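You operate a simulated robot arm through the tools that you are given. There is no shell and no other tool. Be economical: measure what you need, move in short steps, check, and stop when the job is done.

Carry out the task below with a simulated two-armed robot. There is one attempt and no reset: what you move stays moved.

Task
Carry the service case to the orange bench mat, open it and put the purple cartridge in the pot.
Fine: its catch turns to Open.

Only the result counts: the job must be done as asked and must still hold three seconds after the hand-in. Knocking over, shifting, dropping, spilling or breaking anything else fails it.

Robot
Two 6-joint arms with two-finger parallel grippers on one trunk, on a base that drives. Base frame: it is fixed to the floor where the robot stands at the start and does not move with it; the origin is under the middle of the robot, x ahead of it, y to its left, z up; the surface under the hand at the start is at about z = 80. Units: cm, degrees, N and s.
The left shoulder is at the start at [7, 16.6, 139.3], the right one opposite. With the tool pointing down near the work surface each hand reaches from about 38 to 80 cm from the robot's upright axis, wherever it stands, measured 20 degrees to its own side. Places, roughly: cart outlet tap [-110, 140, 60]; cart plug (4x4x8 cm) [-100, 100, 20]; cart switch [-100, 140, 60]; case catch [40, 0, 90]; case lid [50, 10, 90]; grey pot [-125, 125, 50]; top of the orange bench mat [50, 70, 90]. Payload 3.91 kg a hand.
The tool frame of a hand sits at the grasp point between the pads (the TCP): z along the fingers, y along the line on which they close. The tips reach 3 cm beyond it. The gripper opens to 11 cm. The fingers are 2 cm wide and 1 cm thick; the gripper's body (4.8 by 11.2 cm) begins 5.5 cm behind the TCP.
Orientation is that of the tool frame in the base frame, as a unit quaternion [w, x, y, z]. With the fingers straight down and closing along the base's y, the tool's x points along the base's -x, its y along +y and its z along -z.

Tools
- The arms move only by the tool step_arm. It takes "left_motion", "right_motion" or both (then of equal length, played together; a hand with none holds still); each is a list of rows, each a list of 7 numbers: the shift along the tool's x, y, z in units of 50 mm (1.0 is 50 mm), then the turn, a rotation vector about the tool's x, y, z in units of 4 degrees (1.0 is 4 degrees), then the finger opening in cm, from 0 to 11. In form: [[tx, ty, tz, ax, ay, az, jaw], ...]. A call has 1 to 20 rows; each row shifts and turns the commanded pose from where the row before left it, along the tool's axes as they then stand. A call with a number of a shift or a turn outside -1 to 1 is refused whole. Each row takes 0.2 s and may step no farther than 5 cm and 8.6 degrees from the row before; otherwise, or with a gripper value out of range, the whole call is refused. A pose out of reach is approached as far as the arm can. The call stops where the force on the tool passes 40 N (or 10 N more than at its start, if that is more) or the arm is blocked; 0.2 s more then pass. Each finger travels about 10.8 cm/s and halts on what it meets, pressing with about 31 N; the grip force reading is that of the motor and also rises with nothing between the fingers. The clock runs only during rows and for 0.2 s after the last one: add rows that do not move to give the fingers time. It gives the time, the measured TCP pose, the force on the tool (base axes), the opening and the grip force at its end, in the units of the frame above (readings bear some noise), with the torque about the TCP (base axes, N m) and any sound that the robot's microphone picked up.
- Cameras (640 x 400 px; columns grow to the right, rows downward): "scene" is now at [10.8, 3.54, 158.66]; the picture's right is [0.55, -0.84, -0.00], its down [-0.72, -0.47, -0.51] and it looks along [0.43, 0.28, -0.86] (base axes); focal length 287 px, centre (320, 200). "left" rides on the left gripper at [7.7, -0.7, -11.5] in its tool frame; the picture's right is [0.09, 1.00, 0.00], its down [-0.80, 0.07, -0.59] and it looks along [-0.59, 0.05, 0.80] (tool axes); focal length 270 px, centre (320, 200). "right" rides on the right gripper at [7.7, 0.7, -11.4] in its tool frame; the picture's right is [-0.09, 1.00, 0.00], its down [-0.80, -0.07, -0.59] and it looks along [-0.59, -0.05, 0.80] (tool axes); focal length 270 px, centre (320, 200).
- snapshot(camera): a new picture of that camera. No time passes.
- raise_lower(by): slides the trunk up (or, below 0, down) by that many cm; the arms and the scene camera ride with it, the base frame stays. It gives what a move gives, with no picture.
- roll_base(legs): drives the robot by 1 to 6 legs, each [ahead, left, turn to the left] in cm, cm and degrees, along the robot's own axes; the way and the turn of a leg run together, so that a leg with both is an arc; at most 150 cm and 180 degrees a leg. The arms and the cameras ride along, it lands a little off, and it stops where it bumps. It gives what a move gives.
- pan_tilt(pan, tilt): turns the head with the scene camera to pan (to the left, within 86 degrees either way) and tilt (down, from -29 to 69), counted from straight ahead of the robot. It gives what a move gives.
- measure_at(camera, pixels): there is no depth. For up to 12 entries [column, row, z] of the newest picture of that camera ("zoom" is the newest enlarged one), the place [x, y] in the base frame at which the ray of that pixel passes the height z, good to about 0.2 cm. No time passes.
- zoom(camera, box): a new picture of the part [left, top, right, bottom] of that camera's present view, enlarged. No time passes.
- job_done(): hands the job in; it is judged then, once.

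Keep the steps short. Do not move on a guess: measure, check each grasp and each placing, and mend mistakes. In all there are 80 turns and 70 pictures (those below and enlarged ones count). Leave the grippers open and the arms clear of the work at the hand-in unless told otherwise, and finish with a single line.

The tools are called by a JSON object that holds its "name" and its "arguments". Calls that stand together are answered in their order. step_arm: Moves the arms, as the interface text tells. Its arguments: {"type":"object","properties":{"left_motion":{"type":"array","items":{"type":"array","items":{"type":"number"}}},"right_motion":{"type":"array","items":{"type":"array","items":{"type":"number"}}}},"required":[]} The other tools are called the same way: raise_lower (by) slides the trunk up or down; roll_base (legs) drives the base; pan_tilt (pan, tilt) turns the head that bears the scene camera; snapshot (camera) takes a picture; measure_at (camera, pixels) gives the place at which the rays of pixels pass given heights; zoom (camera, box) takes an enlarged picture of a part of a camera's view; job_done () hands the job in.

At the start:

```text
time: 0.0
left_ee_pos: [55.31, 41.59, 99.87]
left_ee_rot: [0.0, 0.0, 1.0, 0.0]
left_force: [-0.7, 0.2, 0.0]
left_wrist_torque: [0.02, 0.01, 0.01]
left_grip_width: 11.01
left_grip_force: 0.1
right_ee_pos: [66.99, -7.2, 99.92]
right_ee_rot: [0.0, 0.0, 1.0, 0.0]
right_force: [1.2, 0.5, 0.0]
right_wrist_torque: [0.01, 0.03, -0.02]
right_grip_width: 10.99
right_grip_force: 0.1
trunk travel left (down, up): [-88.8, 5.2]
robot x, y, heading: [-0.16, -0.37, -0.2]
head pan, tilt: [33.3, 59.2]
```

scene: 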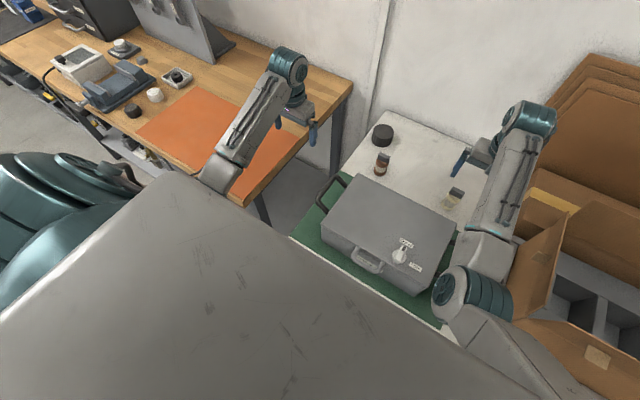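
right: 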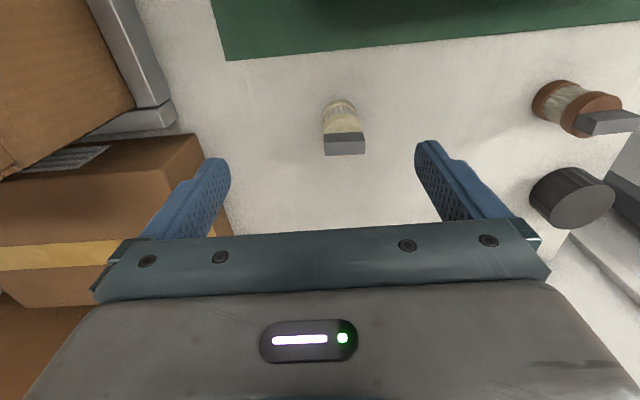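
left: 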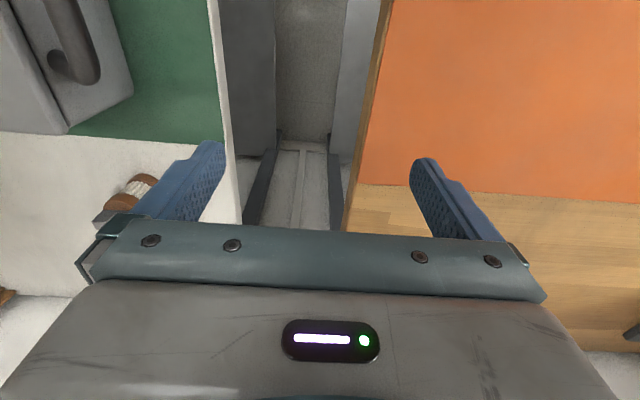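

I see the grey case on the green mat, with a front handle near (368,262), a side handle near (330,195) and a catch near (403,250). I'll enlarge the case and the orange mat.

{"name": "zoom", "arguments": {"camera": "scene", "box": [280, 110, 480, 330]}}

{"name": "zoom", "arguments": {"camera": "scene", "box": [0, 0, 360, 225]}}

```text
1.82 times, centred on (380, 220) of scene
```

zoom: 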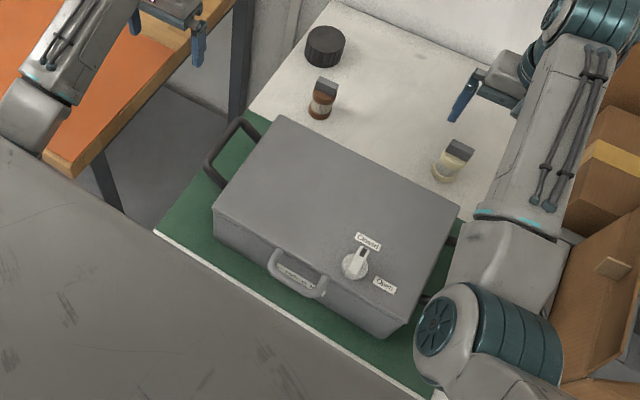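

```text
1.78 times, centred on (180, 112) of scene
```

zoom: 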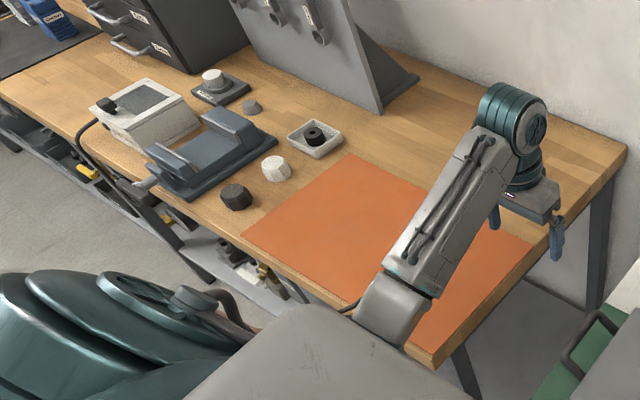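

Measuring the case corners, its knob and the side handle at candidate heights.

{"name": "measure_at", "arguments": {"camera": "scene", "pixels": [[358, 173.3, 90], [455.8, 223.8, 90], [417, 283, 90], [321, 224, 90], [322, 242, 80], [412, 296, 80], [400, 256, 90], [336, 176, 87], [320, 200, 87], [368, 262, 90]]}}

{"name": "measure_at", "arguments": {"camera": "zoom", "pixels": [[350, 154, 90], [242, 232, 90], [530, 240, 90], [435, 360, 90], [350, 154, 80], [242, 232, 80]]}}

{"name": "pan_tilt", "arguments": {"pan": 0, "tilt": 62}}

{"name": "snapshot", "arguments": {"camera": "scene"}}

```text
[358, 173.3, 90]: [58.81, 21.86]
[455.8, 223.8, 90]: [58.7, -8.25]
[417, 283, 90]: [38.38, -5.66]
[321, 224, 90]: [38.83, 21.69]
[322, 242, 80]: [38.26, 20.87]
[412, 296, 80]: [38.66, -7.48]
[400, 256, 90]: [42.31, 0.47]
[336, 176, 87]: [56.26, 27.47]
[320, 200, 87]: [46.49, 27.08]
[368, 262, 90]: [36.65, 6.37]
```

```text
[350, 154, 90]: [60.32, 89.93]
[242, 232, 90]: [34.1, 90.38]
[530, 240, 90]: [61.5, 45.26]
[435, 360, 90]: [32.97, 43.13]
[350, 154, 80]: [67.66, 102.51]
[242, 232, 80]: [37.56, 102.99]
```

```text
time: 1.0
left_ee_pos: [55.38, 41.55, 99.99]
left_ee_rot: [0.0, 0.0, 1.0, 0.0]
left_force: [0.4, -0.2, -0.6]
left_wrist_torque: [0.01, 0.01, -0.01]
left_grip_width: 11.01
left_grip_force: 0.1
right_ee_pos: [67.0, -7.13, 99.85]
right_ee_rot: [0.0, 0.0, 1.0, 0.0]
right_force: [0.0, 0.5, -0.7]
right_wrist_torque: [0.0, -0.01, -0.01]
right_grip_width: 11.02
right_grip_force: 0.0
trunk travel left (down, up): [-88.8, 5.2]
robot x, y, heading: [0.06, 0.18, -0.1]
head pan, tilt: [0.0, 62.0]
```

```text
64 pictures are left
```

scene: 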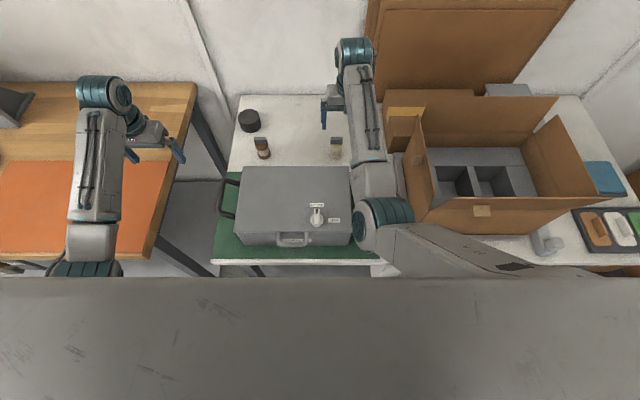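

The case spans roughly x 38–59 and y −8–22, with its top at z≈90. The right arm hides its right side, so I'm moving both hands up and back to see both side handles.

{"name": "step_arm", "arguments": {"left_motion": [[0.285, -0.3625, -0.3, 0, 0, 0, 11], [0.285, -0.3625, -0.3, 0, 0, 0, 11], [0.285, -0.3625, -0.3, 0, 0, 0, 11], [0.285, -0.3625, -0.3, 0, 0, 0, 11], [0.285, -0.3625, -0.3, 0, 0, 0, 11], [0.285, -0.3625, -0.3, 0, 0, 0, 11], [0.285, -0.3625, -0.3, 0, 0, 0, 11], [0.285, -0.3625, -0.3, 0, 0, 0, 11]], "right_motion": [[0, 0, -0.6, 0, 0, 0, 11], [0, 0, -0.6, 0, 0, 0, 11], [0.7, -0.05, -0.2, 0, 0, 0, 11], [0.7, -0.05, -0.2, 0, 0, 0, 11], [0.7, -0.05, -0.2, 0, 0, 0, 11], [0.7, -0.05, -0.2, 0, 0, 0, 11], [0.7, -0.05, -0.2, 0, 0, 0, 11], [0.7, -0.05, -0.2, 0, 0, 0, 11]]}}

{"name": "snapshot", "arguments": {"camera": "left"}}

{"name": "snapshot", "arguments": {"camera": "right"}}

```text
time: 2.6
left_ee_pos: [44.26, 37.54, 98.79]
left_ee_rot: [0.003, 0.0, 1.0, -0.001]
left_force: [0.3, 0.0, -0.4]
left_wrist_torque: [0.0, 0.0, 0.0]
left_grip_width: 11.01
left_grip_force: 0.1
left hand out of reach, approached as far as the arm can: row 1, 2, 3, 4, 5, 6, 7, 8
right_ee_pos: [63.56, -12.93, 108.33]
right_ee_rot: [0.09, 0.022, 0.995, -0.042]
right_force: [-0.4, 0.3, 0.4]
right_wrist_torque: [-0.02, -0.02, -0.01]
right_grip_width: 11.01
right_grip_force: 0.1
right hand out of reach, approached as far as the arm can: row 3, 4, 5, 6, 7, 8
trunk travel left (down, up): [-88.8, 5.2]
robot x, y, heading: [-0.29, 0.12, 0.1]
head pan, tilt: [0.0, 62.0]
stopped in row 8 (right hand): the arm was blocked; the commanded pose is now the measured one
```

```text
63 pictures are left
```

left: 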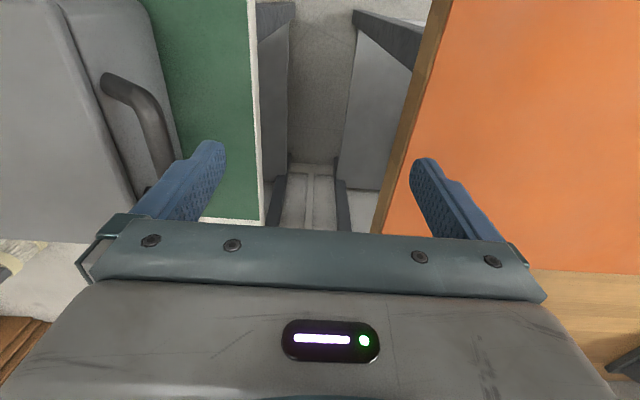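

```text
62 pictures are left
```

right: 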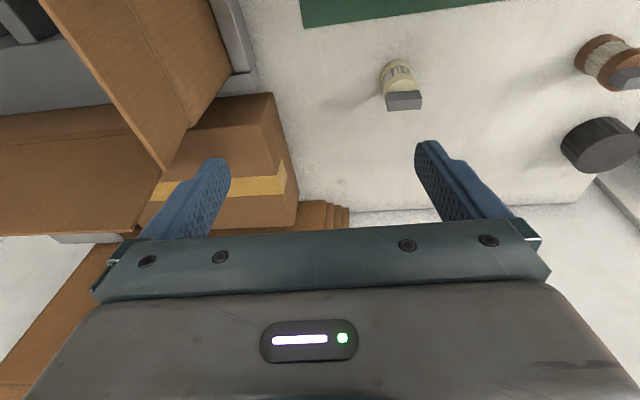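

Both hands hit their reach limits at that height. I'm raising the trunk and checking the right arm in the scene before going further.

{"name": "raise_lower", "arguments": {"by": 5}}

{"name": "snapshot", "arguments": {"camera": "scene"}}

```text
time: 3.5
left_ee_pos: [44.5, 37.59, 103.69]
left_ee_rot: [0.002, 0.0, 1.0, 0.0]
left_force: [0.3, -0.3, -0.7]
left_wrist_torque: [0.0, 0.0, -0.02]
left_grip_width: 10.98
left_grip_force: 0.1
right_ee_pos: [63.68, -12.79, 113.26]
right_ee_rot: [0.087, 0.022, 0.995, -0.042]
right_force: [0.0, -0.4, 1.0]
right_wrist_torque: [0.0, -0.01, 0.0]
right_grip_width: 10.98
right_grip_force: 0.0
trunk travel left (down, up): [-93.8, 0.2]
robot x, y, heading: [-0.18, -0.14, 0.0]
head pan, tilt: [0.0, 62.0]
```

```text
61 pictures are left
```

scene: 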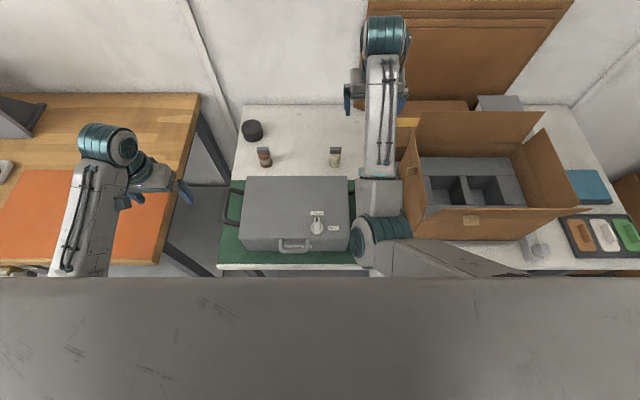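

The right elbow is close to the box flap. I'm backing the base 15 cm so the arms can work further out and I get a better look.

{"name": "roll_base", "arguments": {"legs": [[-15, 0, 0]]}}

{"name": "snapshot", "arguments": {"camera": "scene"}}

{"name": "snapshot", "arguments": {"camera": "right"}}

```text
time: 4.9
left_ee_pos: [29.73, 37.7, 103.62]
left_ee_rot: [0.0, 0.0, 1.0, -0.001]
left_force: [-0.5, -0.4, -0.5]
left_wrist_torque: [0.0, 0.05, 0.0]
left_grip_width: 11.0
left_grip_force: 0.1
right_ee_pos: [48.99, -12.83, 113.03]
right_ee_rot: [0.085, 0.023, 0.995, -0.042]
right_force: [0.6, 0.3, -0.4]
right_wrist_torque: [0.01, 0.02, 0.0]
right_grip_width: 10.99
right_grip_force: 0.0
trunk travel left (down, up): [-93.8, 0.2]
robot x, y, heading: [-15.26, -0.14, -0.1]
head pan, tilt: [0.0, 62.0]
```

```text
60 pictures are left
```

scene: 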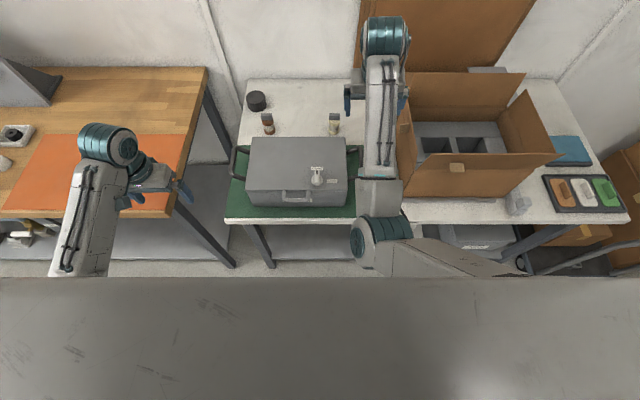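

```text
59 pictures are left
```

right: 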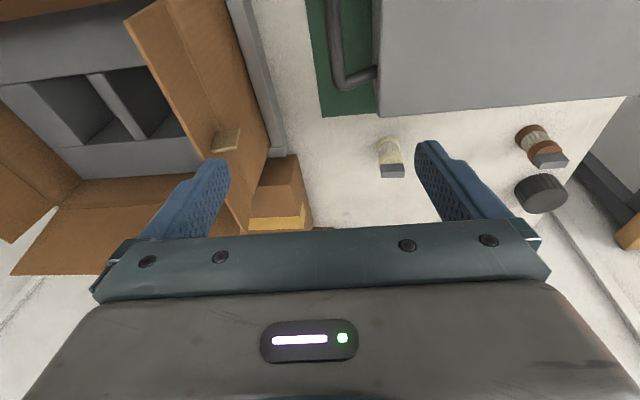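

The right handle shows at (330–375, 0–90) in the right camera. I'm measuring it against the box.

{"name": "measure_at", "arguments": {"camera": "right", "pixels": [[334, 40, 87], [345, 85, 87], [377, 72, 87], [285, 150, 80], [230, 0, 80], [248, 10, 80], [322, 116, 80], [379, 114, 90], [388, 140, 90], [255, 235, 105]]}}

{"name": "measure_at", "arguments": {"camera": "scene", "pixels": [[413, 197, 80], [412, 160, 97], [414, 198, 80], [408, 122, 105], [250, 136, 90], [251, 188, 90], [346, 138, 90], [346, 190, 90], [234, 150, 87], [234, 176, 87]]}}

{"name": "zoom", "arguments": {"camera": "scene", "box": [220, 60, 430, 240]}}

```text
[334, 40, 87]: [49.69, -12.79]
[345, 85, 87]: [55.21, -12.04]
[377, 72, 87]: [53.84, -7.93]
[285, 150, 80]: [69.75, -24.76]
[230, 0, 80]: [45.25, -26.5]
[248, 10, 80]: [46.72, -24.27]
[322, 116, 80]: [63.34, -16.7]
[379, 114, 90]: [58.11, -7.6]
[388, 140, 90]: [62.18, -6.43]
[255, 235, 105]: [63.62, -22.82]
```

```text
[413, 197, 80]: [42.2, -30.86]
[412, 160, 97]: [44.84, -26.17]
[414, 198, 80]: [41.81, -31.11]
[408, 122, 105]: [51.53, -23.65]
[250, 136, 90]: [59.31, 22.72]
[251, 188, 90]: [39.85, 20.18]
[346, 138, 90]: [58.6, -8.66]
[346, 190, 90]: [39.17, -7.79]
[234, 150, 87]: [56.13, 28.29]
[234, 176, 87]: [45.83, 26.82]
```

```text
2.22 times, centred on (325, 150) of scene
```

zoom: 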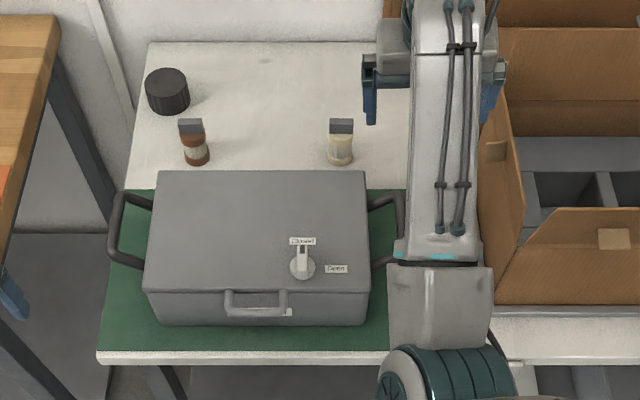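

The handle bars are at about y 27 (left) and y −12.4 (right), both centred on x≈50.5. I'm bringing the hands above them, levelling the right hand and narrowing both jaws.

{"name": "step_arm", "arguments": {"left_motion": [[-0.52, -0.26, 0, 0, 0, 0, 11], [-0.52, -0.26, 0, 0, 0, 0, 11], [-0.52, -0.26, 0, 0, 0, 0, 9], [-0.52, -0.26, 0, 0, 0, 0, 7], [-0.52, -0.26, 0, 0, 0, 0, 5], [-0.52, -0.26, 0, 0, 0, 0, 5], [-0.52, -0.26, 0, 0, 0, 0, 5], [-0.52, -0.26, 0, 0, 0, 0, 5]], "right_motion": [[0, 0, 0, -0.3, 0.61, -0.165, 11], [0, 0, 0, -0.3, 0.61, -0.165, 11], [0, 0, 0, -0.3, 0.61, -0.165, 9], [0, 0, 0, -0.3, 0.61, -0.165, 7], [-0.06, 0, 0.5, 0, 0, 0, 5], [-0.06, 0, 0.5, 0, 0, 0, 5], [-0.06, 0, 0.5, 0, 0, 0, 5], [-0.06, 0, 0.5, 0, 0, 0, 5]]}}

{"name": "snapshot", "arguments": {"camera": "left"}}

{"name": "snapshot", "arguments": {"camera": "right"}}

{"name": "snapshot", "arguments": {"camera": "scene"}}

```text
time: 6.7
left_ee_pos: [50.37, 28.16, 101.86]
left_ee_rot: [0.001, 0.0, 1.0, -0.002]
left_force: [0.4, 0.3, -1.0]
left_wrist_torque: [0.01, 0.04, 0.02]
left_grip_width: 4.99
left_grip_force: 0.1
left hand out of reach, approached as far as the arm can: row 1, 2, 3
right_ee_pos: [52.88, -11.45, 98.87]
right_ee_rot: [0.001, -0.001, 1.0, 0.0]
right_force: [0.2, -0.7, 0.0]
right_wrist_torque: [0.0, 0.0, -0.01]
right_grip_width: 5.0
right_grip_force: 0.1
right hand out of reach, approached as far as the arm can: row 1, 2, 3, 4
trunk travel left (down, up): [-93.8, 0.2]
robot x, y, heading: [-15.06, -0.01, -0.1]
head pan, tilt: [0.0, 62.0]
```

```text
57 pictures are left
```

left: 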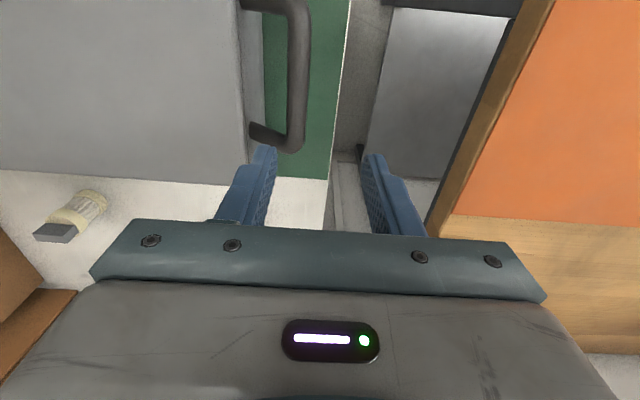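

```text
56 pictures are left
```

right: 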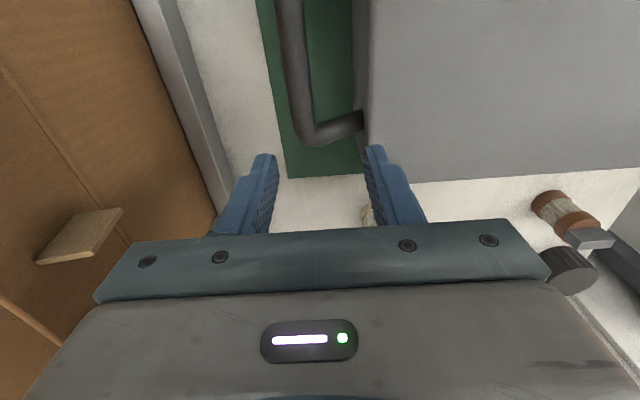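

```text
55 pictures are left
```

scene: 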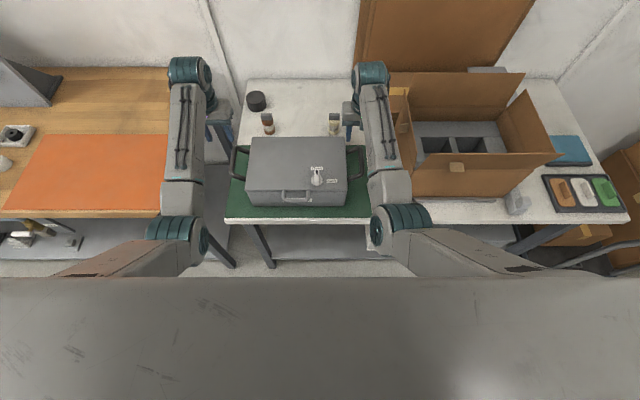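

I'm measuring the bars at several heights from both the hand cameras and the scene camera to fix their height.

{"name": "measure_at", "arguments": {"camera": "left", "pixels": [[298, 60, 84], [298, 60, 87], [298, 60, 90], [290, 142, 84], [290, 142, 87], [288, 3, 87], [248, 120, 87]]}}

{"name": "measure_at", "arguments": {"camera": "right", "pixels": [[297, 60, 84], [297, 60, 87], [297, 60, 90], [310, 133, 84], [310, 133, 87], [365, 110, 90]]}}

{"name": "zoom", "arguments": {"camera": "scene", "box": [220, 120, 380, 220]}}

```text
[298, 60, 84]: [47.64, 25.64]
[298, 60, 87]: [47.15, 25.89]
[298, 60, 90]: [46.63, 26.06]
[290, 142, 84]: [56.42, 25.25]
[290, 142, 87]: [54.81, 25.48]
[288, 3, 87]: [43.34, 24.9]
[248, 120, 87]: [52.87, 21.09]
```

```text
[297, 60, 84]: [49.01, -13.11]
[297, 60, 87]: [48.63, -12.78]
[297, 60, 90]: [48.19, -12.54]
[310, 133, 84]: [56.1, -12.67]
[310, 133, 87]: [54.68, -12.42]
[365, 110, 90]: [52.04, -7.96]
```

```text
4.00 times, centred on (300, 170) of scene
```

zoom: 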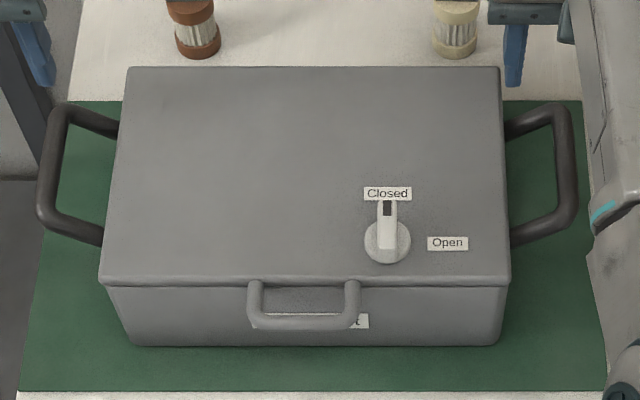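

{"name": "measure_at", "arguments": {"camera": "zoom", "pixels": [[48, 160, 84], [48, 160, 87], [48, 160, 90], [566, 165, 84], [566, 165, 87], [566, 165, 90], [48, 222, 87], [72, 110, 87], [388, 240, 92], [388, 205, 94], [450, 243, 90], [303, 320, 88]]}}

```text
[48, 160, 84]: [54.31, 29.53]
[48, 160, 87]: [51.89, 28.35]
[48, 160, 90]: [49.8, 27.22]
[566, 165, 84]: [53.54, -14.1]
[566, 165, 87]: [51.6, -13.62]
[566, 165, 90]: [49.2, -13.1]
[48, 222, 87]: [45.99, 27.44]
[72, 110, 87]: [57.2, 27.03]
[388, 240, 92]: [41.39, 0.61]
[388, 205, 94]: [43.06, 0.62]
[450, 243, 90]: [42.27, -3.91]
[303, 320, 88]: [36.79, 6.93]
```

I'm cross-checking the height of the lid top using its back corners.

{"name": "measure_at", "arguments": {"camera": "left", "pixels": [[250, 186, 90], [250, 186, 93], [250, 186, 96]]}}

{"name": "measure_at", "arguments": {"camera": "right", "pixels": [[369, 183, 90], [369, 183, 93], [369, 183, 96]]}}

{"name": "measure_at", "arguments": {"camera": "zoom", "pixels": [[128, 68, 90], [128, 68, 93], [128, 68, 96], [501, 67, 90], [501, 67, 93], [501, 67, 96], [100, 283, 92], [511, 283, 92]]}}

```text
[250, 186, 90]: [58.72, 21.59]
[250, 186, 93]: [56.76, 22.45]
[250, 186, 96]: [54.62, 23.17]
```

```text
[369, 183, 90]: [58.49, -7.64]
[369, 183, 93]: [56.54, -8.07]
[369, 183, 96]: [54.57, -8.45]
```

```text
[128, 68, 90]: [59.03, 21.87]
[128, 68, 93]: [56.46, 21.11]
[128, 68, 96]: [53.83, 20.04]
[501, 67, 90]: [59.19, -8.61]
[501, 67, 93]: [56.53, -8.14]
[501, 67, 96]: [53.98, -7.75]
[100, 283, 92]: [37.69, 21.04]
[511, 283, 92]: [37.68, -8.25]
```

The lid top is at z≈91 and the bars at z≈90, y 26.2 and −12.8. I'm aligning over the bars and descending partway.

{"name": "step_arm", "arguments": {"left_motion": [[0.2, -0.2, 0, 0, 0, 0, 5], [0.21, -0.19, 0, 0, 0, 0, 5], [0, 0, 0.5, 0, 0, 0, 5], [0, 0, 0.5, 0, 0, 0, 5], [0, 0, 0.35, 0, 0, 0, 5], [0, 0, 0, 0, 0, 0, 5]], "right_motion": [[0.46, -0.14, 0, 0, 0, 0, 5], [0.46, -0.13, 0, 0, 0, 0, 5], [0, 0, 0.3, 0, 0, 0, 5], [0, 0, 0.25, 0, 0, 0, 5], [0, 0, 0.2, 0, 0, 0, 5], [0, 0, 0, 0, 0, 0, 5]]}}

{"name": "snapshot", "arguments": {"camera": "left"}}

{"name": "snapshot", "arguments": {"camera": "right"}}

```text
time: 8.1
left_ee_pos: [48.26, 26.4, 95.16]
left_ee_rot: [0.003, 0.0, 1.0, 0.0]
left_force: [0.0, 0.5, -1.1]
left_wrist_torque: [0.02, 0.0, -0.02]
left_grip_width: 5.0
left_grip_force: 0.0
right_ee_pos: [48.04, -12.89, 95.01]
right_ee_rot: [0.002, -0.001, 1.0, -0.001]
right_force: [-0.3, 0.3, 1.1]
right_wrist_torque: [-0.02, -0.04, 0.01]
right_grip_width: 5.01
right_grip_force: 0.1
trunk travel left (down, up): [-93.8, 0.2]
robot x, y, heading: [-14.55, -0.15, -0.1]
head pan, tilt: [0.0, 62.0]
```

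```text
53 pictures are left
```

left: 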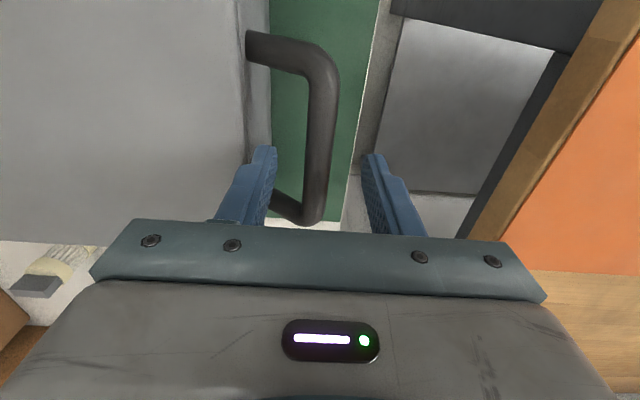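

```text
52 pictures are left
```

right: 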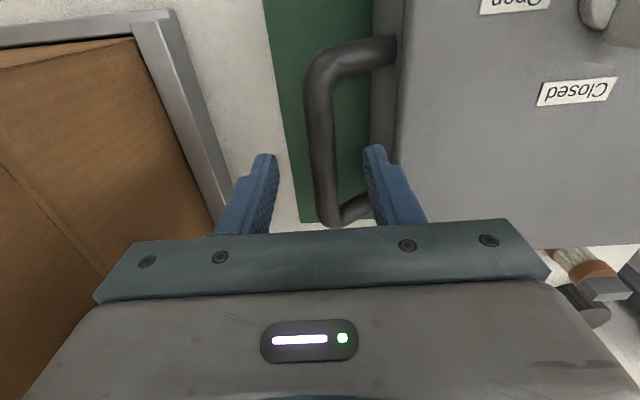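

Both bars sit centred between the fingers at (318,150) and (322,150). I'm descending 5.5 cm.

{"name": "step_arm", "arguments": {"left_motion": [[0, 0, 0.4, 0, 0, 0, 5], [0, 0, 0.4, 0, 0, 0, 5], [0, 0, 0.32, 0, 0, 0, 5], [0, 0, 0, 0, 0, 0, 5]], "right_motion": [[0, 0, 0.4, 0, 0, 0, 5], [0, 0, 0.4, 0, 0, 0, 5], [0, 0, 0.3, 0, 0, 0, 5], [0, 0, 0, 0, 0, 0, 5]]}}

{"name": "snapshot", "arguments": {"camera": "left"}}

{"name": "snapshot", "arguments": {"camera": "right"}}

```text
time: 9.1
left_ee_pos: [48.28, 26.4, 89.59]
left_ee_rot: [0.003, 0.0, 1.0, -0.002]
left_force: [0.5, -0.3, 0.3]
left_wrist_torque: [0.0, 0.02, 0.02]
left_grip_width: 4.99
left_grip_force: 0.2
right_ee_pos: [48.09, -12.74, 89.63]
right_ee_rot: [0.002, -0.001, 1.0, -0.001]
right_force: [-0.2, -0.1, 0.4]
right_wrist_torque: [0.01, 0.01, -0.01]
right_grip_width: 4.98
right_grip_force: 0.1
trunk travel left (down, up): [-93.8, 0.2]
robot x, y, heading: [-15.36, 0.26, 0.2]
head pan, tilt: [0.0, 62.0]
```

```text
51 pictures are left
```

left: 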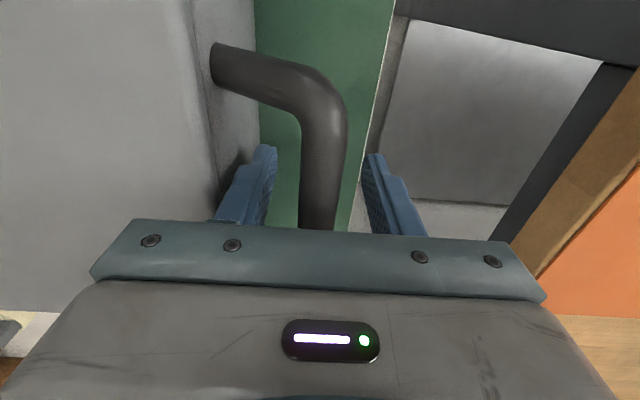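

```text
50 pictures are left
```

right: 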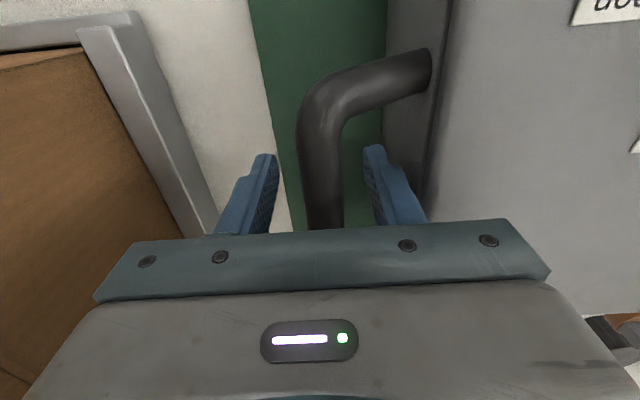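

The bars are between the pads. I'm closing both hands.

{"name": "step_arm", "arguments": {"left_motion": [[0, 0, 0, 0, 0, 0, 2], [0, 0, 0, 0, 0, 0, 0], [0, 0, 0, 0, 0, 0, 0]], "right_motion": [[0, 0, 0, 0, 0, 0, 2], [0, 0, 0, 0, 0, 0, 0], [0, 0, 0, 0, 0, 0, 0]]}}

{"name": "step_arm", "arguments": {"left_motion": [[0, 0, -0.2, 0, 0, 0, 0], [0, 0, -0.2, 0, 0, 0, 0], [0, 0, 0, 0, 0, 0, 0]], "right_motion": [[0, 0, -0.2, 0, 0, 0, 0], [0, 0, -0.2, 0, 0, 0, 0], [0, 0, 0, 0, 0, 0, 0]]}}

{"name": "snapshot", "arguments": {"camera": "scene"}}

```text
time: 9.9
left_ee_pos: [48.25, 26.18, 89.65]
left_ee_rot: [0.002, 0.001, 1.0, -0.004]
left_force: [-2.8, -31.4, 1.4]
left_wrist_torque: [0.85, 0.0, -0.43]
left_grip_width: 1.59
left_grip_force: 31.3
right_ee_pos: [47.97, -12.52, 89.78]
right_ee_rot: [0.001, -0.002, 1.0, 0.003]
right_force: [1.6, 33.1, 0.1]
right_wrist_torque: [-0.85, -0.23, 0.27]
right_grip_width: 1.55
right_grip_force: 31.3
trunk travel left (down, up): [-93.8, 0.2]
robot x, y, heading: [-14.66, 0.24, 0.1]
head pan, tilt: [0.0, 62.0]
```

```text
time: 10.7
left_ee_pos: [48.21, 26.0, 91.84]
left_ee_rot: [0.003, 0.0, 1.0, -0.003]
left_force: [-1.2, -22.8, 1.8]
left_wrist_torque: [0.1, -0.2, 0.1]
left_grip_width: 1.52
left_grip_force: 31.0
right_ee_pos: [48.06, -12.65, 91.83]
right_ee_rot: [0.002, -0.002, 1.0, 0.002]
right_force: [-1.8, 20.1, 1.5]
right_wrist_torque: [-0.06, -0.61, 0.75]
right_grip_width: 1.56
right_grip_force: 31.3
trunk travel left (down, up): [-93.8, 0.2]
robot x, y, heading: [-15.14, -0.25, -0.1]
head pan, tilt: [0.0, 62.0]
```

```text
49 pictures are left
```

scene: 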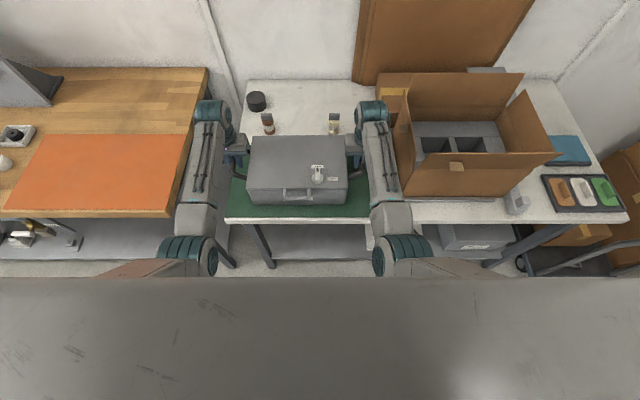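

The vertical force barely changed, so I'm checking whether the case actually lifted.

{"name": "zoom", "arguments": {"camera": "scene", "box": [220, 120, 380, 220]}}

{"name": "zoom", "arguments": {"camera": "left", "box": [160, 0, 480, 200]}}

```text
4.00 times, centred on (300, 170) of scene
```

zoom: 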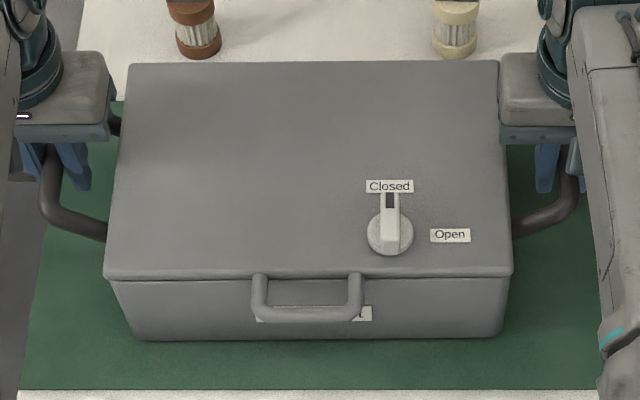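

```text
2.00 times, centred on (320, 100) of left
```

zoom: 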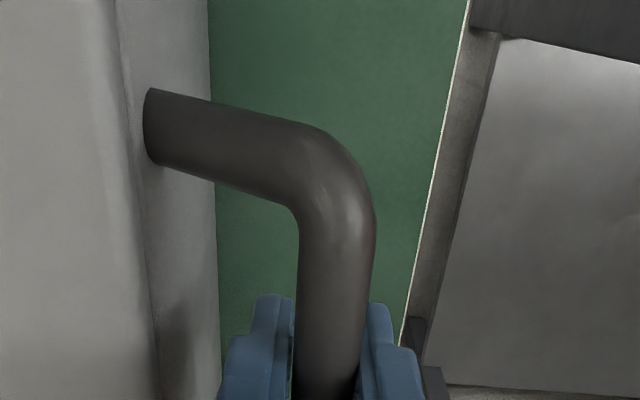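

The case seems to have risen only slightly. I'm lifting 3 cm more and comparing.

{"name": "step_arm", "arguments": {"left_motion": [[0, 0, -0.2, 0, 0, 0, 0], [0, 0, -0.2, 0, 0, 0, 0], [0, 0, -0.2, 0, 0, 0, 0], [0, 0, 0, 0, 0, 0, 0]], "right_motion": [[0, 0, -0.2, 0, 0, 0, 0], [0, 0, -0.2, 0, 0, 0, 0], [0, 0, -0.2, 0, 0, 0, 0], [0, 0, 0, 0, 0, 0, 0]]}}

{"name": "zoom", "arguments": {"camera": "scene", "box": [220, 120, 380, 220]}}

```text
time: 11.7
left_ee_pos: [48.52, 26.2, 94.47]
left_ee_rot: [0.002, 0.001, 1.0, -0.005]
left_force: [2.3, -38.5, -5.7]
left_wrist_torque: [0.21, -0.13, 0.12]
left_grip_width: 1.56
left_grip_force: 30.5
right_ee_pos: [48.28, -12.44, 94.51]
right_ee_rot: [0.0, -0.002, 1.0, 0.002]
right_force: [-1.2, 38.0, -6.3]
right_wrist_torque: [-0.26, 0.16, 0.59]
right_grip_width: 1.6
right_grip_force: 30.9
trunk travel left (down, up): [-93.8, 0.2]
robot x, y, heading: [-14.68, 0.06, 0.1]
head pan, tilt: [0.0, 62.0]
```

```text
4.00 times, centred on (300, 170) of scene
```

zoom: 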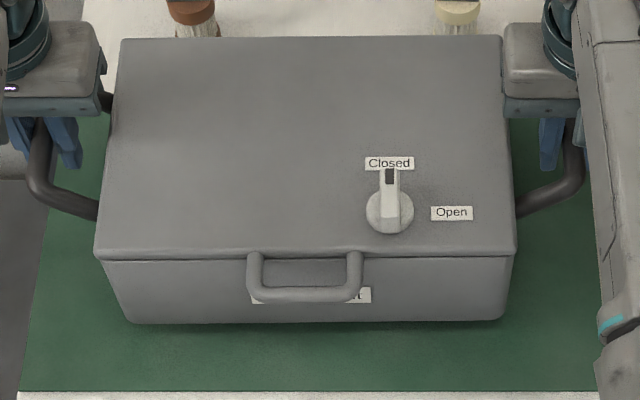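

Now it is lifting evenly, about 6 N per hand. The hands pull outward with 38 N, so I'm easing them together slightly and lifting another 10 cm.

{"name": "step_arm", "arguments": {"left_motion": [[0, -0.05, 0, 0, 0, 0, 0], [0, 0, 0, 0, 0, 0, 0]], "right_motion": [[0, 0.05, 0, 0, 0, 0, 0], [0, 0, 0, 0, 0, 0, 0]]}}

{"name": "step_arm", "arguments": {"left_motion": [[0, 0, -0.3, 0, 0, 0, 0], [0, 0, -0.3, 0, 0, 0, 0], [0, 0, -0.3, 0, 0, 0, 0], [0, 0, -0.3, 0, 0, 0, 0], [0, 0, -0.3, 0, 0, 0, 0], [0, 0, -0.3, 0, 0, 0, 0], [0, 0, 0, 0, 0, 0, 0]], "right_motion": [[0, 0, -0.3, 0, 0, 0, 0], [0, 0, -0.3, 0, 0, 0, 0], [0, 0, -0.3, 0, 0, 0, 0], [0, 0, -0.3, 0, 0, 0, 0], [0, 0, -0.3, 0, 0, 0, 0], [0, 0, -0.3, 0, 0, 0, 0], [0, 0, 0, 0, 0, 0, 0]]}}

{"name": "snapshot", "arguments": {"camera": "scene"}}

```text
time: 12.3
left_ee_pos: [48.35, 26.2, 94.5]
left_ee_rot: [0.002, 0.001, 1.0, -0.002]
left_force: [1.9, -28.1, -5.3]
left_wrist_torque: [0.11, -0.15, 0.13]
left_grip_width: 1.57
left_grip_force: 31.4
right_ee_pos: [48.32, -12.48, 94.7]
right_ee_rot: [0.001, -0.001, 1.0, 0.0]
right_force: [-1.8, 27.6, -5.9]
right_wrist_torque: [-0.13, 0.15, 0.64]
right_grip_width: 1.56
right_grip_force: 31.4
trunk travel left (down, up): [-93.8, 0.2]
robot x, y, heading: [-14.75, 0.42, 0.1]
head pan, tilt: [0.0, 62.0]
```

```text
time: 13.9
left_ee_pos: [48.41, 26.16, 103.69]
left_ee_rot: [0.002, 0.0, 1.0, -0.002]
left_force: [1.2, -26.4, -5.6]
left_wrist_torque: [0.12, -0.01, -0.02]
left_grip_width: 1.55
left_grip_force: 30.5
right_ee_pos: [48.14, -12.46, 103.67]
right_ee_rot: [0.001, -0.001, 1.0, 0.0]
right_force: [-0.6, 26.3, -6.0]
right_wrist_torque: [-0.17, 0.01, 0.61]
right_grip_width: 1.58
right_grip_force: 30.6
trunk travel left (down, up): [-93.8, 0.2]
robot x, y, heading: [-15.53, -0.2, 0.2]
head pan, tilt: [0.0, 62.0]
```

```text
45 pictures are left
```

scene: 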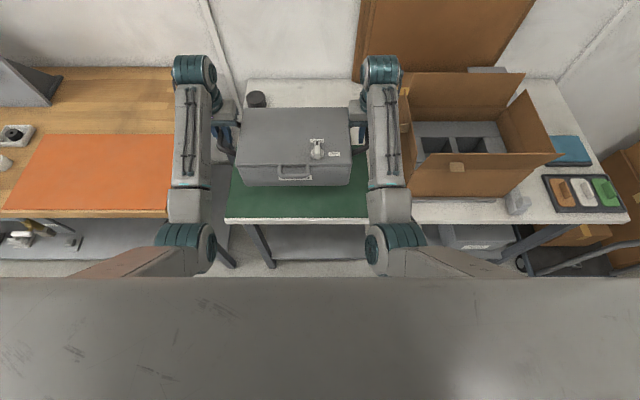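

The case is up level. I'm measuring the mat corners to get the bench height and target.

{"name": "measure_at", "arguments": {"camera": "scene", "pixels": [[46, 135, 80], [46, 135, 85], [46, 135, 90], [46, 135, 93], [5, 210, 80], [5, 210, 85], [5, 210, 90], [5, 210, 93], [168, 211, 90], [2, 216, 90], [173, 137, 90]]}}

```text
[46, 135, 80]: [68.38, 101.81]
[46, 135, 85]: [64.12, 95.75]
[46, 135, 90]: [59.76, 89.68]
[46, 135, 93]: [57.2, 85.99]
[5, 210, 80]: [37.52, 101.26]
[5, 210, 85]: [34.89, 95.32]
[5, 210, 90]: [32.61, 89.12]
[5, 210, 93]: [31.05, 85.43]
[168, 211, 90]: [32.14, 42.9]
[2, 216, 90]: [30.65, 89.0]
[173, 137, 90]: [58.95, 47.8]
```

The mat top is at z≈89–90, with centre about (47, 67). I'm raising the case 5 cm more so it clears the bench edge.

{"name": "step_arm", "arguments": {"left_motion": [[0, 0, -0.25, 0, 0, 0, 0], [0, 0, -0.25, 0, 0, 0, 0], [0, 0, -0.25, 0, 0, 0, 0], [0, 0, -0.25, 0, 0, 0, 0], [0, 0, 0, 0, 0, 0, 0]], "right_motion": [[0, 0, -0.25, 0, 0, 0, 0], [0, 0, -0.25, 0, 0, 0, 0], [0, 0, -0.25, 0, 0, 0, 0], [0, 0, -0.25, 0, 0, 0, 0], [0, 0, 0, 0, 0, 0, 0]]}}

```text
time: 15.1
left_ee_pos: [50.07, 26.35, 105.94]
left_ee_rot: [0.002, 0.001, 1.0, -0.002]
left_force: [-2.4, -26.2, -4.5]
left_wrist_torque: [0.13, -0.12, -0.59]
left_grip_width: 1.57
left_grip_force: 30.9
left hand out of reach, approached as far as the arm can: row 2, 3, 4
right_ee_pos: [49.14, -12.29, 106.88]
right_ee_rot: [0.002, -0.001, 1.0, -0.001]
right_force: [2.7, 26.2, -6.2]
right_wrist_torque: [-0.16, 0.15, 0.0]
right_grip_width: 1.53
right_grip_force: 30.9
right hand out of reach, approached as far as the arm can: row 3, 4
trunk travel left (down, up): [-93.8, 0.2]
robot x, y, heading: [-15.3, -0.37, 0.2]
head pan, tilt: [0.0, 62.0]
```

That is the height limit, about 4 cm of clearance over the mat. I'm driving left 18 cm and then checking clearance at the bench edge.

{"name": "roll_base", "arguments": {"legs": [[0, 18, 0]]}}

{"name": "snapshot", "arguments": {"camera": "scene"}}

{"name": "snapshot", "arguments": {"camera": "left"}}

```text
time: 16.6
left_ee_pos: [50.2, 44.01, 106.03]
left_ee_rot: [0.004, 0.0, 1.0, 0.0]
left_force: [-2.4, -25.8, -5.2]
left_wrist_torque: [0.22, 0.2, -0.59]
left_grip_width: 1.58
left_grip_force: 30.6
right_ee_pos: [49.16, 5.37, 106.77]
right_ee_rot: [0.002, 0.0, 1.0, 0.0]
right_force: [1.6, 24.6, -5.2]
right_wrist_torque: [-0.09, -0.19, 0.03]
right_grip_width: 1.56
right_grip_force: 31.6
trunk travel left (down, up): [-93.8, 0.2]
robot x, y, heading: [-14.58, 18.04, -0.3]
head pan, tilt: [0.0, 62.0]
```

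```text
44 pictures are left
```

scene: 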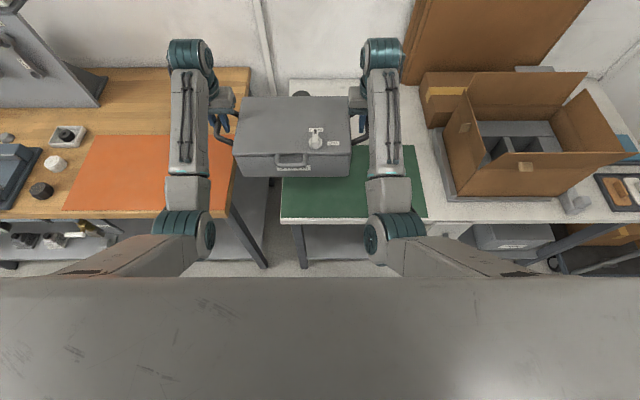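

```text
43 pictures are left
```

left: 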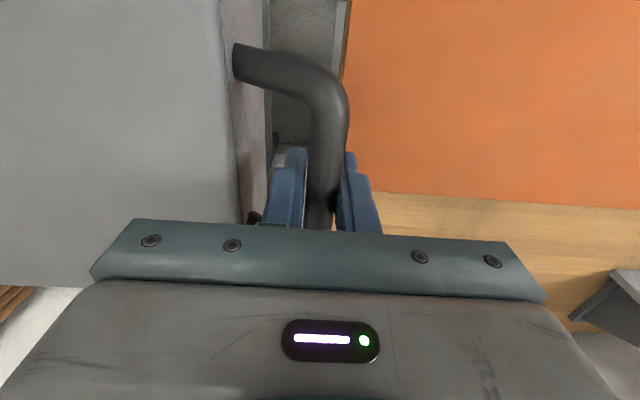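

I'm checking how far the stand on the bench is from the left wrist's path, along with the small caps.

{"name": "measure_at", "arguments": {"camera": "scene", "pixels": [[106, 90, 90], [85, 106, 90], [107, 77, 92], [42, 190, 92], [56, 163, 92], [86, 136, 89], [64, 210, 89], [234, 140, 89], [222, 205, 89]]}}

{"name": "measure_at", "arguments": {"camera": "left", "pixels": [[345, 188, 89], [640, 208, 89], [620, 268, 90]]}}

```text
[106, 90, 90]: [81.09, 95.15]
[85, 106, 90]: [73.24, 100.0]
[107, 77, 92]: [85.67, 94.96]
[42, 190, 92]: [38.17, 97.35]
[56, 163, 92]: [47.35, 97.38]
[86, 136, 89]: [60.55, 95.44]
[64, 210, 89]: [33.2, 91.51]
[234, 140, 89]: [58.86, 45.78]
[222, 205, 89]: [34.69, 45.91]
```

```text
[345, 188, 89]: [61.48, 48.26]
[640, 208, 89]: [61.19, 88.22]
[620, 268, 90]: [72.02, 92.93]
```

{"name": "measure_at", "arguments": {"camera": "scene", "pixels": [[168, 50, 122], [168, 50, 128], [190, 38, 128], [95, 100, 91], [20, 10, 110], [20, 10, 120], [50, 60, 105], [223, 100, 115]]}}

{"name": "zoom", "arguments": {"camera": "scene", "box": [0, 0, 260, 165]}}

```text
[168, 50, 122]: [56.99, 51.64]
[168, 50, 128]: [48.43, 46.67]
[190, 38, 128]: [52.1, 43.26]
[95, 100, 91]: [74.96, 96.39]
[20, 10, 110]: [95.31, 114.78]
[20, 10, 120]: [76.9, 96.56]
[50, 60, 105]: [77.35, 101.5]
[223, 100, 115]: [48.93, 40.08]
```

```text
2.42 times, centred on (130, 82) of scene
```

zoom: 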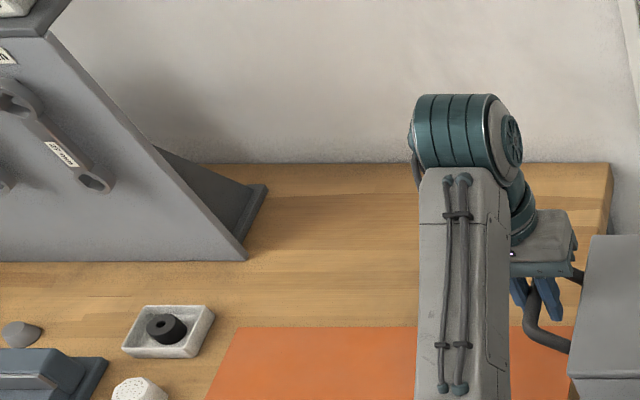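

The wrist stays at x<60 and y<94 while the stand begins at x>73, so the way is clear. I'm driving left 42 cm.

{"name": "roll_base", "arguments": {"legs": [[0, 42, 0]]}}

{"name": "snapshot", "arguments": {"camera": "scene"}}

{"name": "snapshot", "arguments": {"camera": "left"}}

{"name": "snapshot", "arguments": {"camera": "right"}}

```text
time: 19.2
left_ee_pos: [50.13, 86.24, 105.94]
left_ee_rot: [0.003, 0.0, 1.0, -0.002]
left_force: [-1.4, -2.3, -5.1]
left_wrist_torque: [0.01, 0.02, -0.63]
left_grip_width: 1.56
left_grip_force: 30.6
right_ee_pos: [49.27, 47.49, 106.76]
right_ee_rot: [0.001, -0.001, 1.0, 0.0]
right_force: [2.2, 2.1, -5.6]
right_wrist_torque: [-0.01, -0.04, 0.07]
right_grip_width: 1.56
right_grip_force: 30.6
trunk travel left (down, up): [-93.8, 0.2]
robot x, y, heading: [-15.1, 60.34, 0.0]
head pan, tilt: [0.0, 62.0]
```

```text
41 pictures are left
```

scene: 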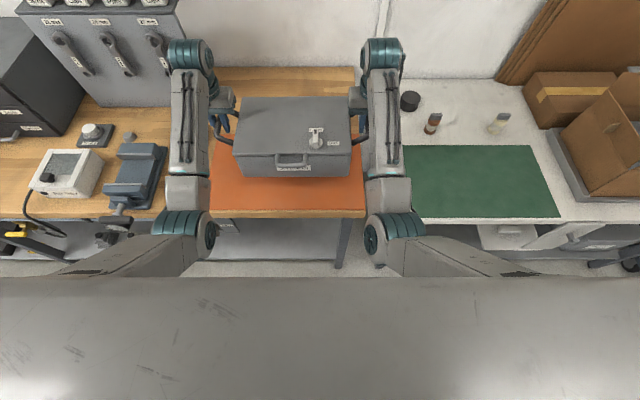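

```text
40 pictures are left
```

left: 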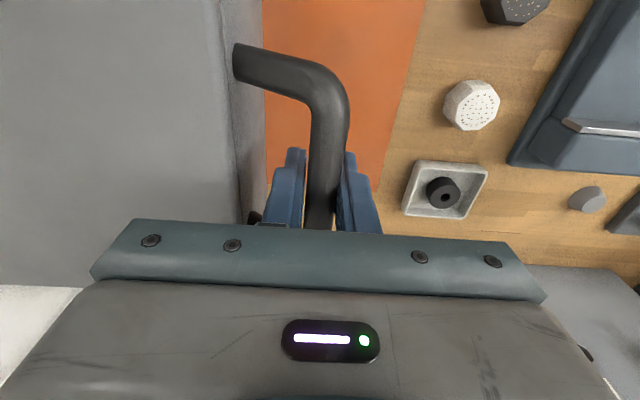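

```text
39 pictures are left
```

right: 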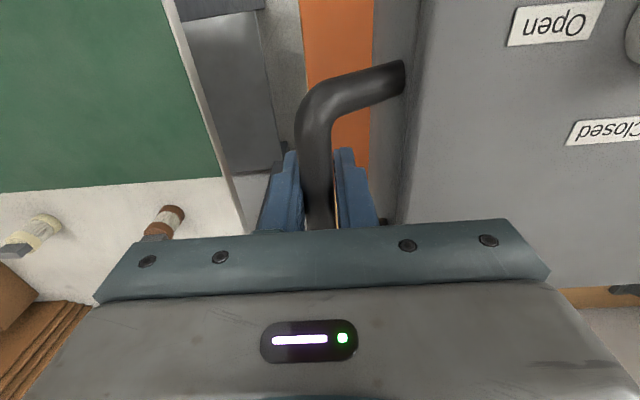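

The case is over the mat. I'm bringing it to x≈47.5, levelling it and lowering in small steps to contact (expected near TCP z 101.5).

{"name": "step_arm", "arguments": {"left_motion": [[0.26, 0, 0.1, 0, 0, 0, 0], [0.26, 0, 0.15, 0, 0, 0, 0], [0, 0, 0.2, 0, 0, 0, 0], [0, 0, 0.16, 0, 0, 0, 0], [0, 0, 0.1, 0, 0, 0, 0], [0, 0, 0, 0, 0, 0, 0]], "right_motion": [[0.18, 0, 0.2, 0, 0, 0, 0], [0.18, 0, 0.2, 0, 0, 0, 0], [0, 0, 0.2, 0, 0, 0, 0], [0, 0, 0.16, 0, 0, 0, 0], [0, 0, 0.1, 0, 0, 0, 0], [0, 0, 0, 0, 0, 0, 0]]}}

```text
time: 20.6
left_ee_pos: [47.8, 86.43, 102.04]
left_ee_rot: [0.004, 0.001, 1.0, -0.003]
left_force: [1.5, -3.5, -5.5]
left_wrist_torque: [-0.02, -0.44, -0.1]
left_grip_width: 1.55
left_grip_force: 30.7
left hand out of reach, approached as far as the arm can: row 1
right_ee_pos: [47.37, 47.81, 102.34]
right_ee_rot: [0.002, -0.002, 1.0, -0.001]
right_force: [-0.8, 3.6, -5.6]
right_wrist_torque: [-0.05, 0.42, 0.56]
right_grip_width: 1.55
right_grip_force: 30.8
trunk travel left (down, up): [-93.8, 0.2]
robot x, y, heading: [-14.54, 60.05, 0.1]
head pan, tilt: [0.0, 62.0]
```

Still hanging, about 5.5 N per hand. I'm lowering further in fine steps.

{"name": "step_arm", "arguments": {"left_motion": [[0, 0, 0.08, 0, 0, 0, 0], [0, 0, 0.08, 0, 0, 0, 0], [0, 0, 0, 0, 0, 0, 0]], "right_motion": [[0, 0, 0.1, 0, 0, 0, 0], [0, 0, 0.1, 0, 0, 0, 0], [0, 0, 0, 0, 0, 0, 0]]}}

{"name": "step_arm", "arguments": {"left_motion": [[0, 0, 0.08, 0, 0, 0, 0], [0, 0, 0.08, 0, 0, 0, 0], [0, 0, 0, 0, 0, 0, 0]], "right_motion": [[0, 0, 0.08, 0, 0, 0, 0], [0, 0, 0.08, 0, 0, 0, 0], [0, 0, 0, 0, 0, 0, 0]]}}

```text
time: 21.4
left_ee_pos: [47.88, 86.49, 101.18]
left_ee_rot: [0.004, 0.0, 1.0, -0.003]
left_force: [1.5, -5.2, -5.5]
left_wrist_torque: [0.04, 0.14, -0.06]
left_grip_width: 1.54
left_grip_force: 31.7
right_ee_pos: [47.43, 47.77, 101.39]
right_ee_rot: [0.003, -0.002, 1.0, -0.001]
right_force: [-1.0, 4.7, -5.6]
right_wrist_torque: [0.02, -0.1, 0.6]
right_grip_width: 1.57
right_grip_force: 31.3
trunk travel left (down, up): [-93.8, 0.2]
robot x, y, heading: [-15.04, 59.97, 0.1]
head pan, tilt: [0.0, 62.0]
```

```text
time: 22.2
left_ee_pos: [47.75, 86.36, 100.49]
left_ee_rot: [0.004, 0.0, 1.0, -0.004]
left_force: [0.8, -4.9, -5.9]
left_wrist_torque: [0.07, 0.16, -0.12]
left_grip_width: 1.54
left_grip_force: 30.8
right_ee_pos: [47.34, 47.75, 100.55]
right_ee_rot: [0.002, -0.001, 1.0, 0.0]
right_force: [-1.3, 5.8, -5.8]
right_wrist_torque: [-0.01, -0.15, 0.56]
right_grip_width: 1.59
right_grip_force: 31.2
trunk travel left (down, up): [-93.8, 0.2]
robot x, y, heading: [-15.43, 60.05, 0.0]
head pan, tilt: [0.0, 62.0]
```

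Still hanging. I'm continuing down in fine steps.

{"name": "step_arm", "arguments": {"left_motion": [[0, 0, 0.08, 0, 0, 0, 0], [0, 0, 0.08, 0, 0, 0, 0], [0, 0, 0, 0, 0, 0, 0]], "right_motion": [[0, 0, 0.08, 0, 0, 0, 0], [0, 0, 0.08, 0, 0, 0, 0], [0, 0, 0, 0, 0, 0, 0]]}}

{"name": "snapshot", "arguments": {"camera": "scene"}}

```text
time: 23.0
left_ee_pos: [47.74, 86.56, 99.69]
left_ee_rot: [0.004, 0.0, 1.0, -0.003]
left_force: [0.8, -4.9, -4.6]
left_wrist_torque: [0.04, 0.0, -0.1]
left_grip_width: 1.55
left_grip_force: 31.3
right_ee_pos: [47.46, 47.73, 99.88]
right_ee_rot: [0.002, -0.001, 1.0, -0.001]
right_force: [-1.0, 4.3, -4.7]
right_wrist_torque: [-0.03, 0.02, 0.59]
right_grip_width: 1.53
right_grip_force: 31.1
trunk travel left (down, up): [-93.8, 0.2]
robot x, y, heading: [-14.99, 60.12, -0.1]
head pan, tilt: [0.0, 62.0]
```

```text
38 pictures are left
```

scene: 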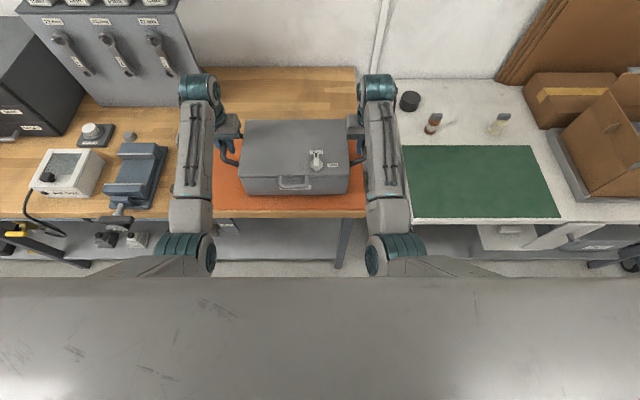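

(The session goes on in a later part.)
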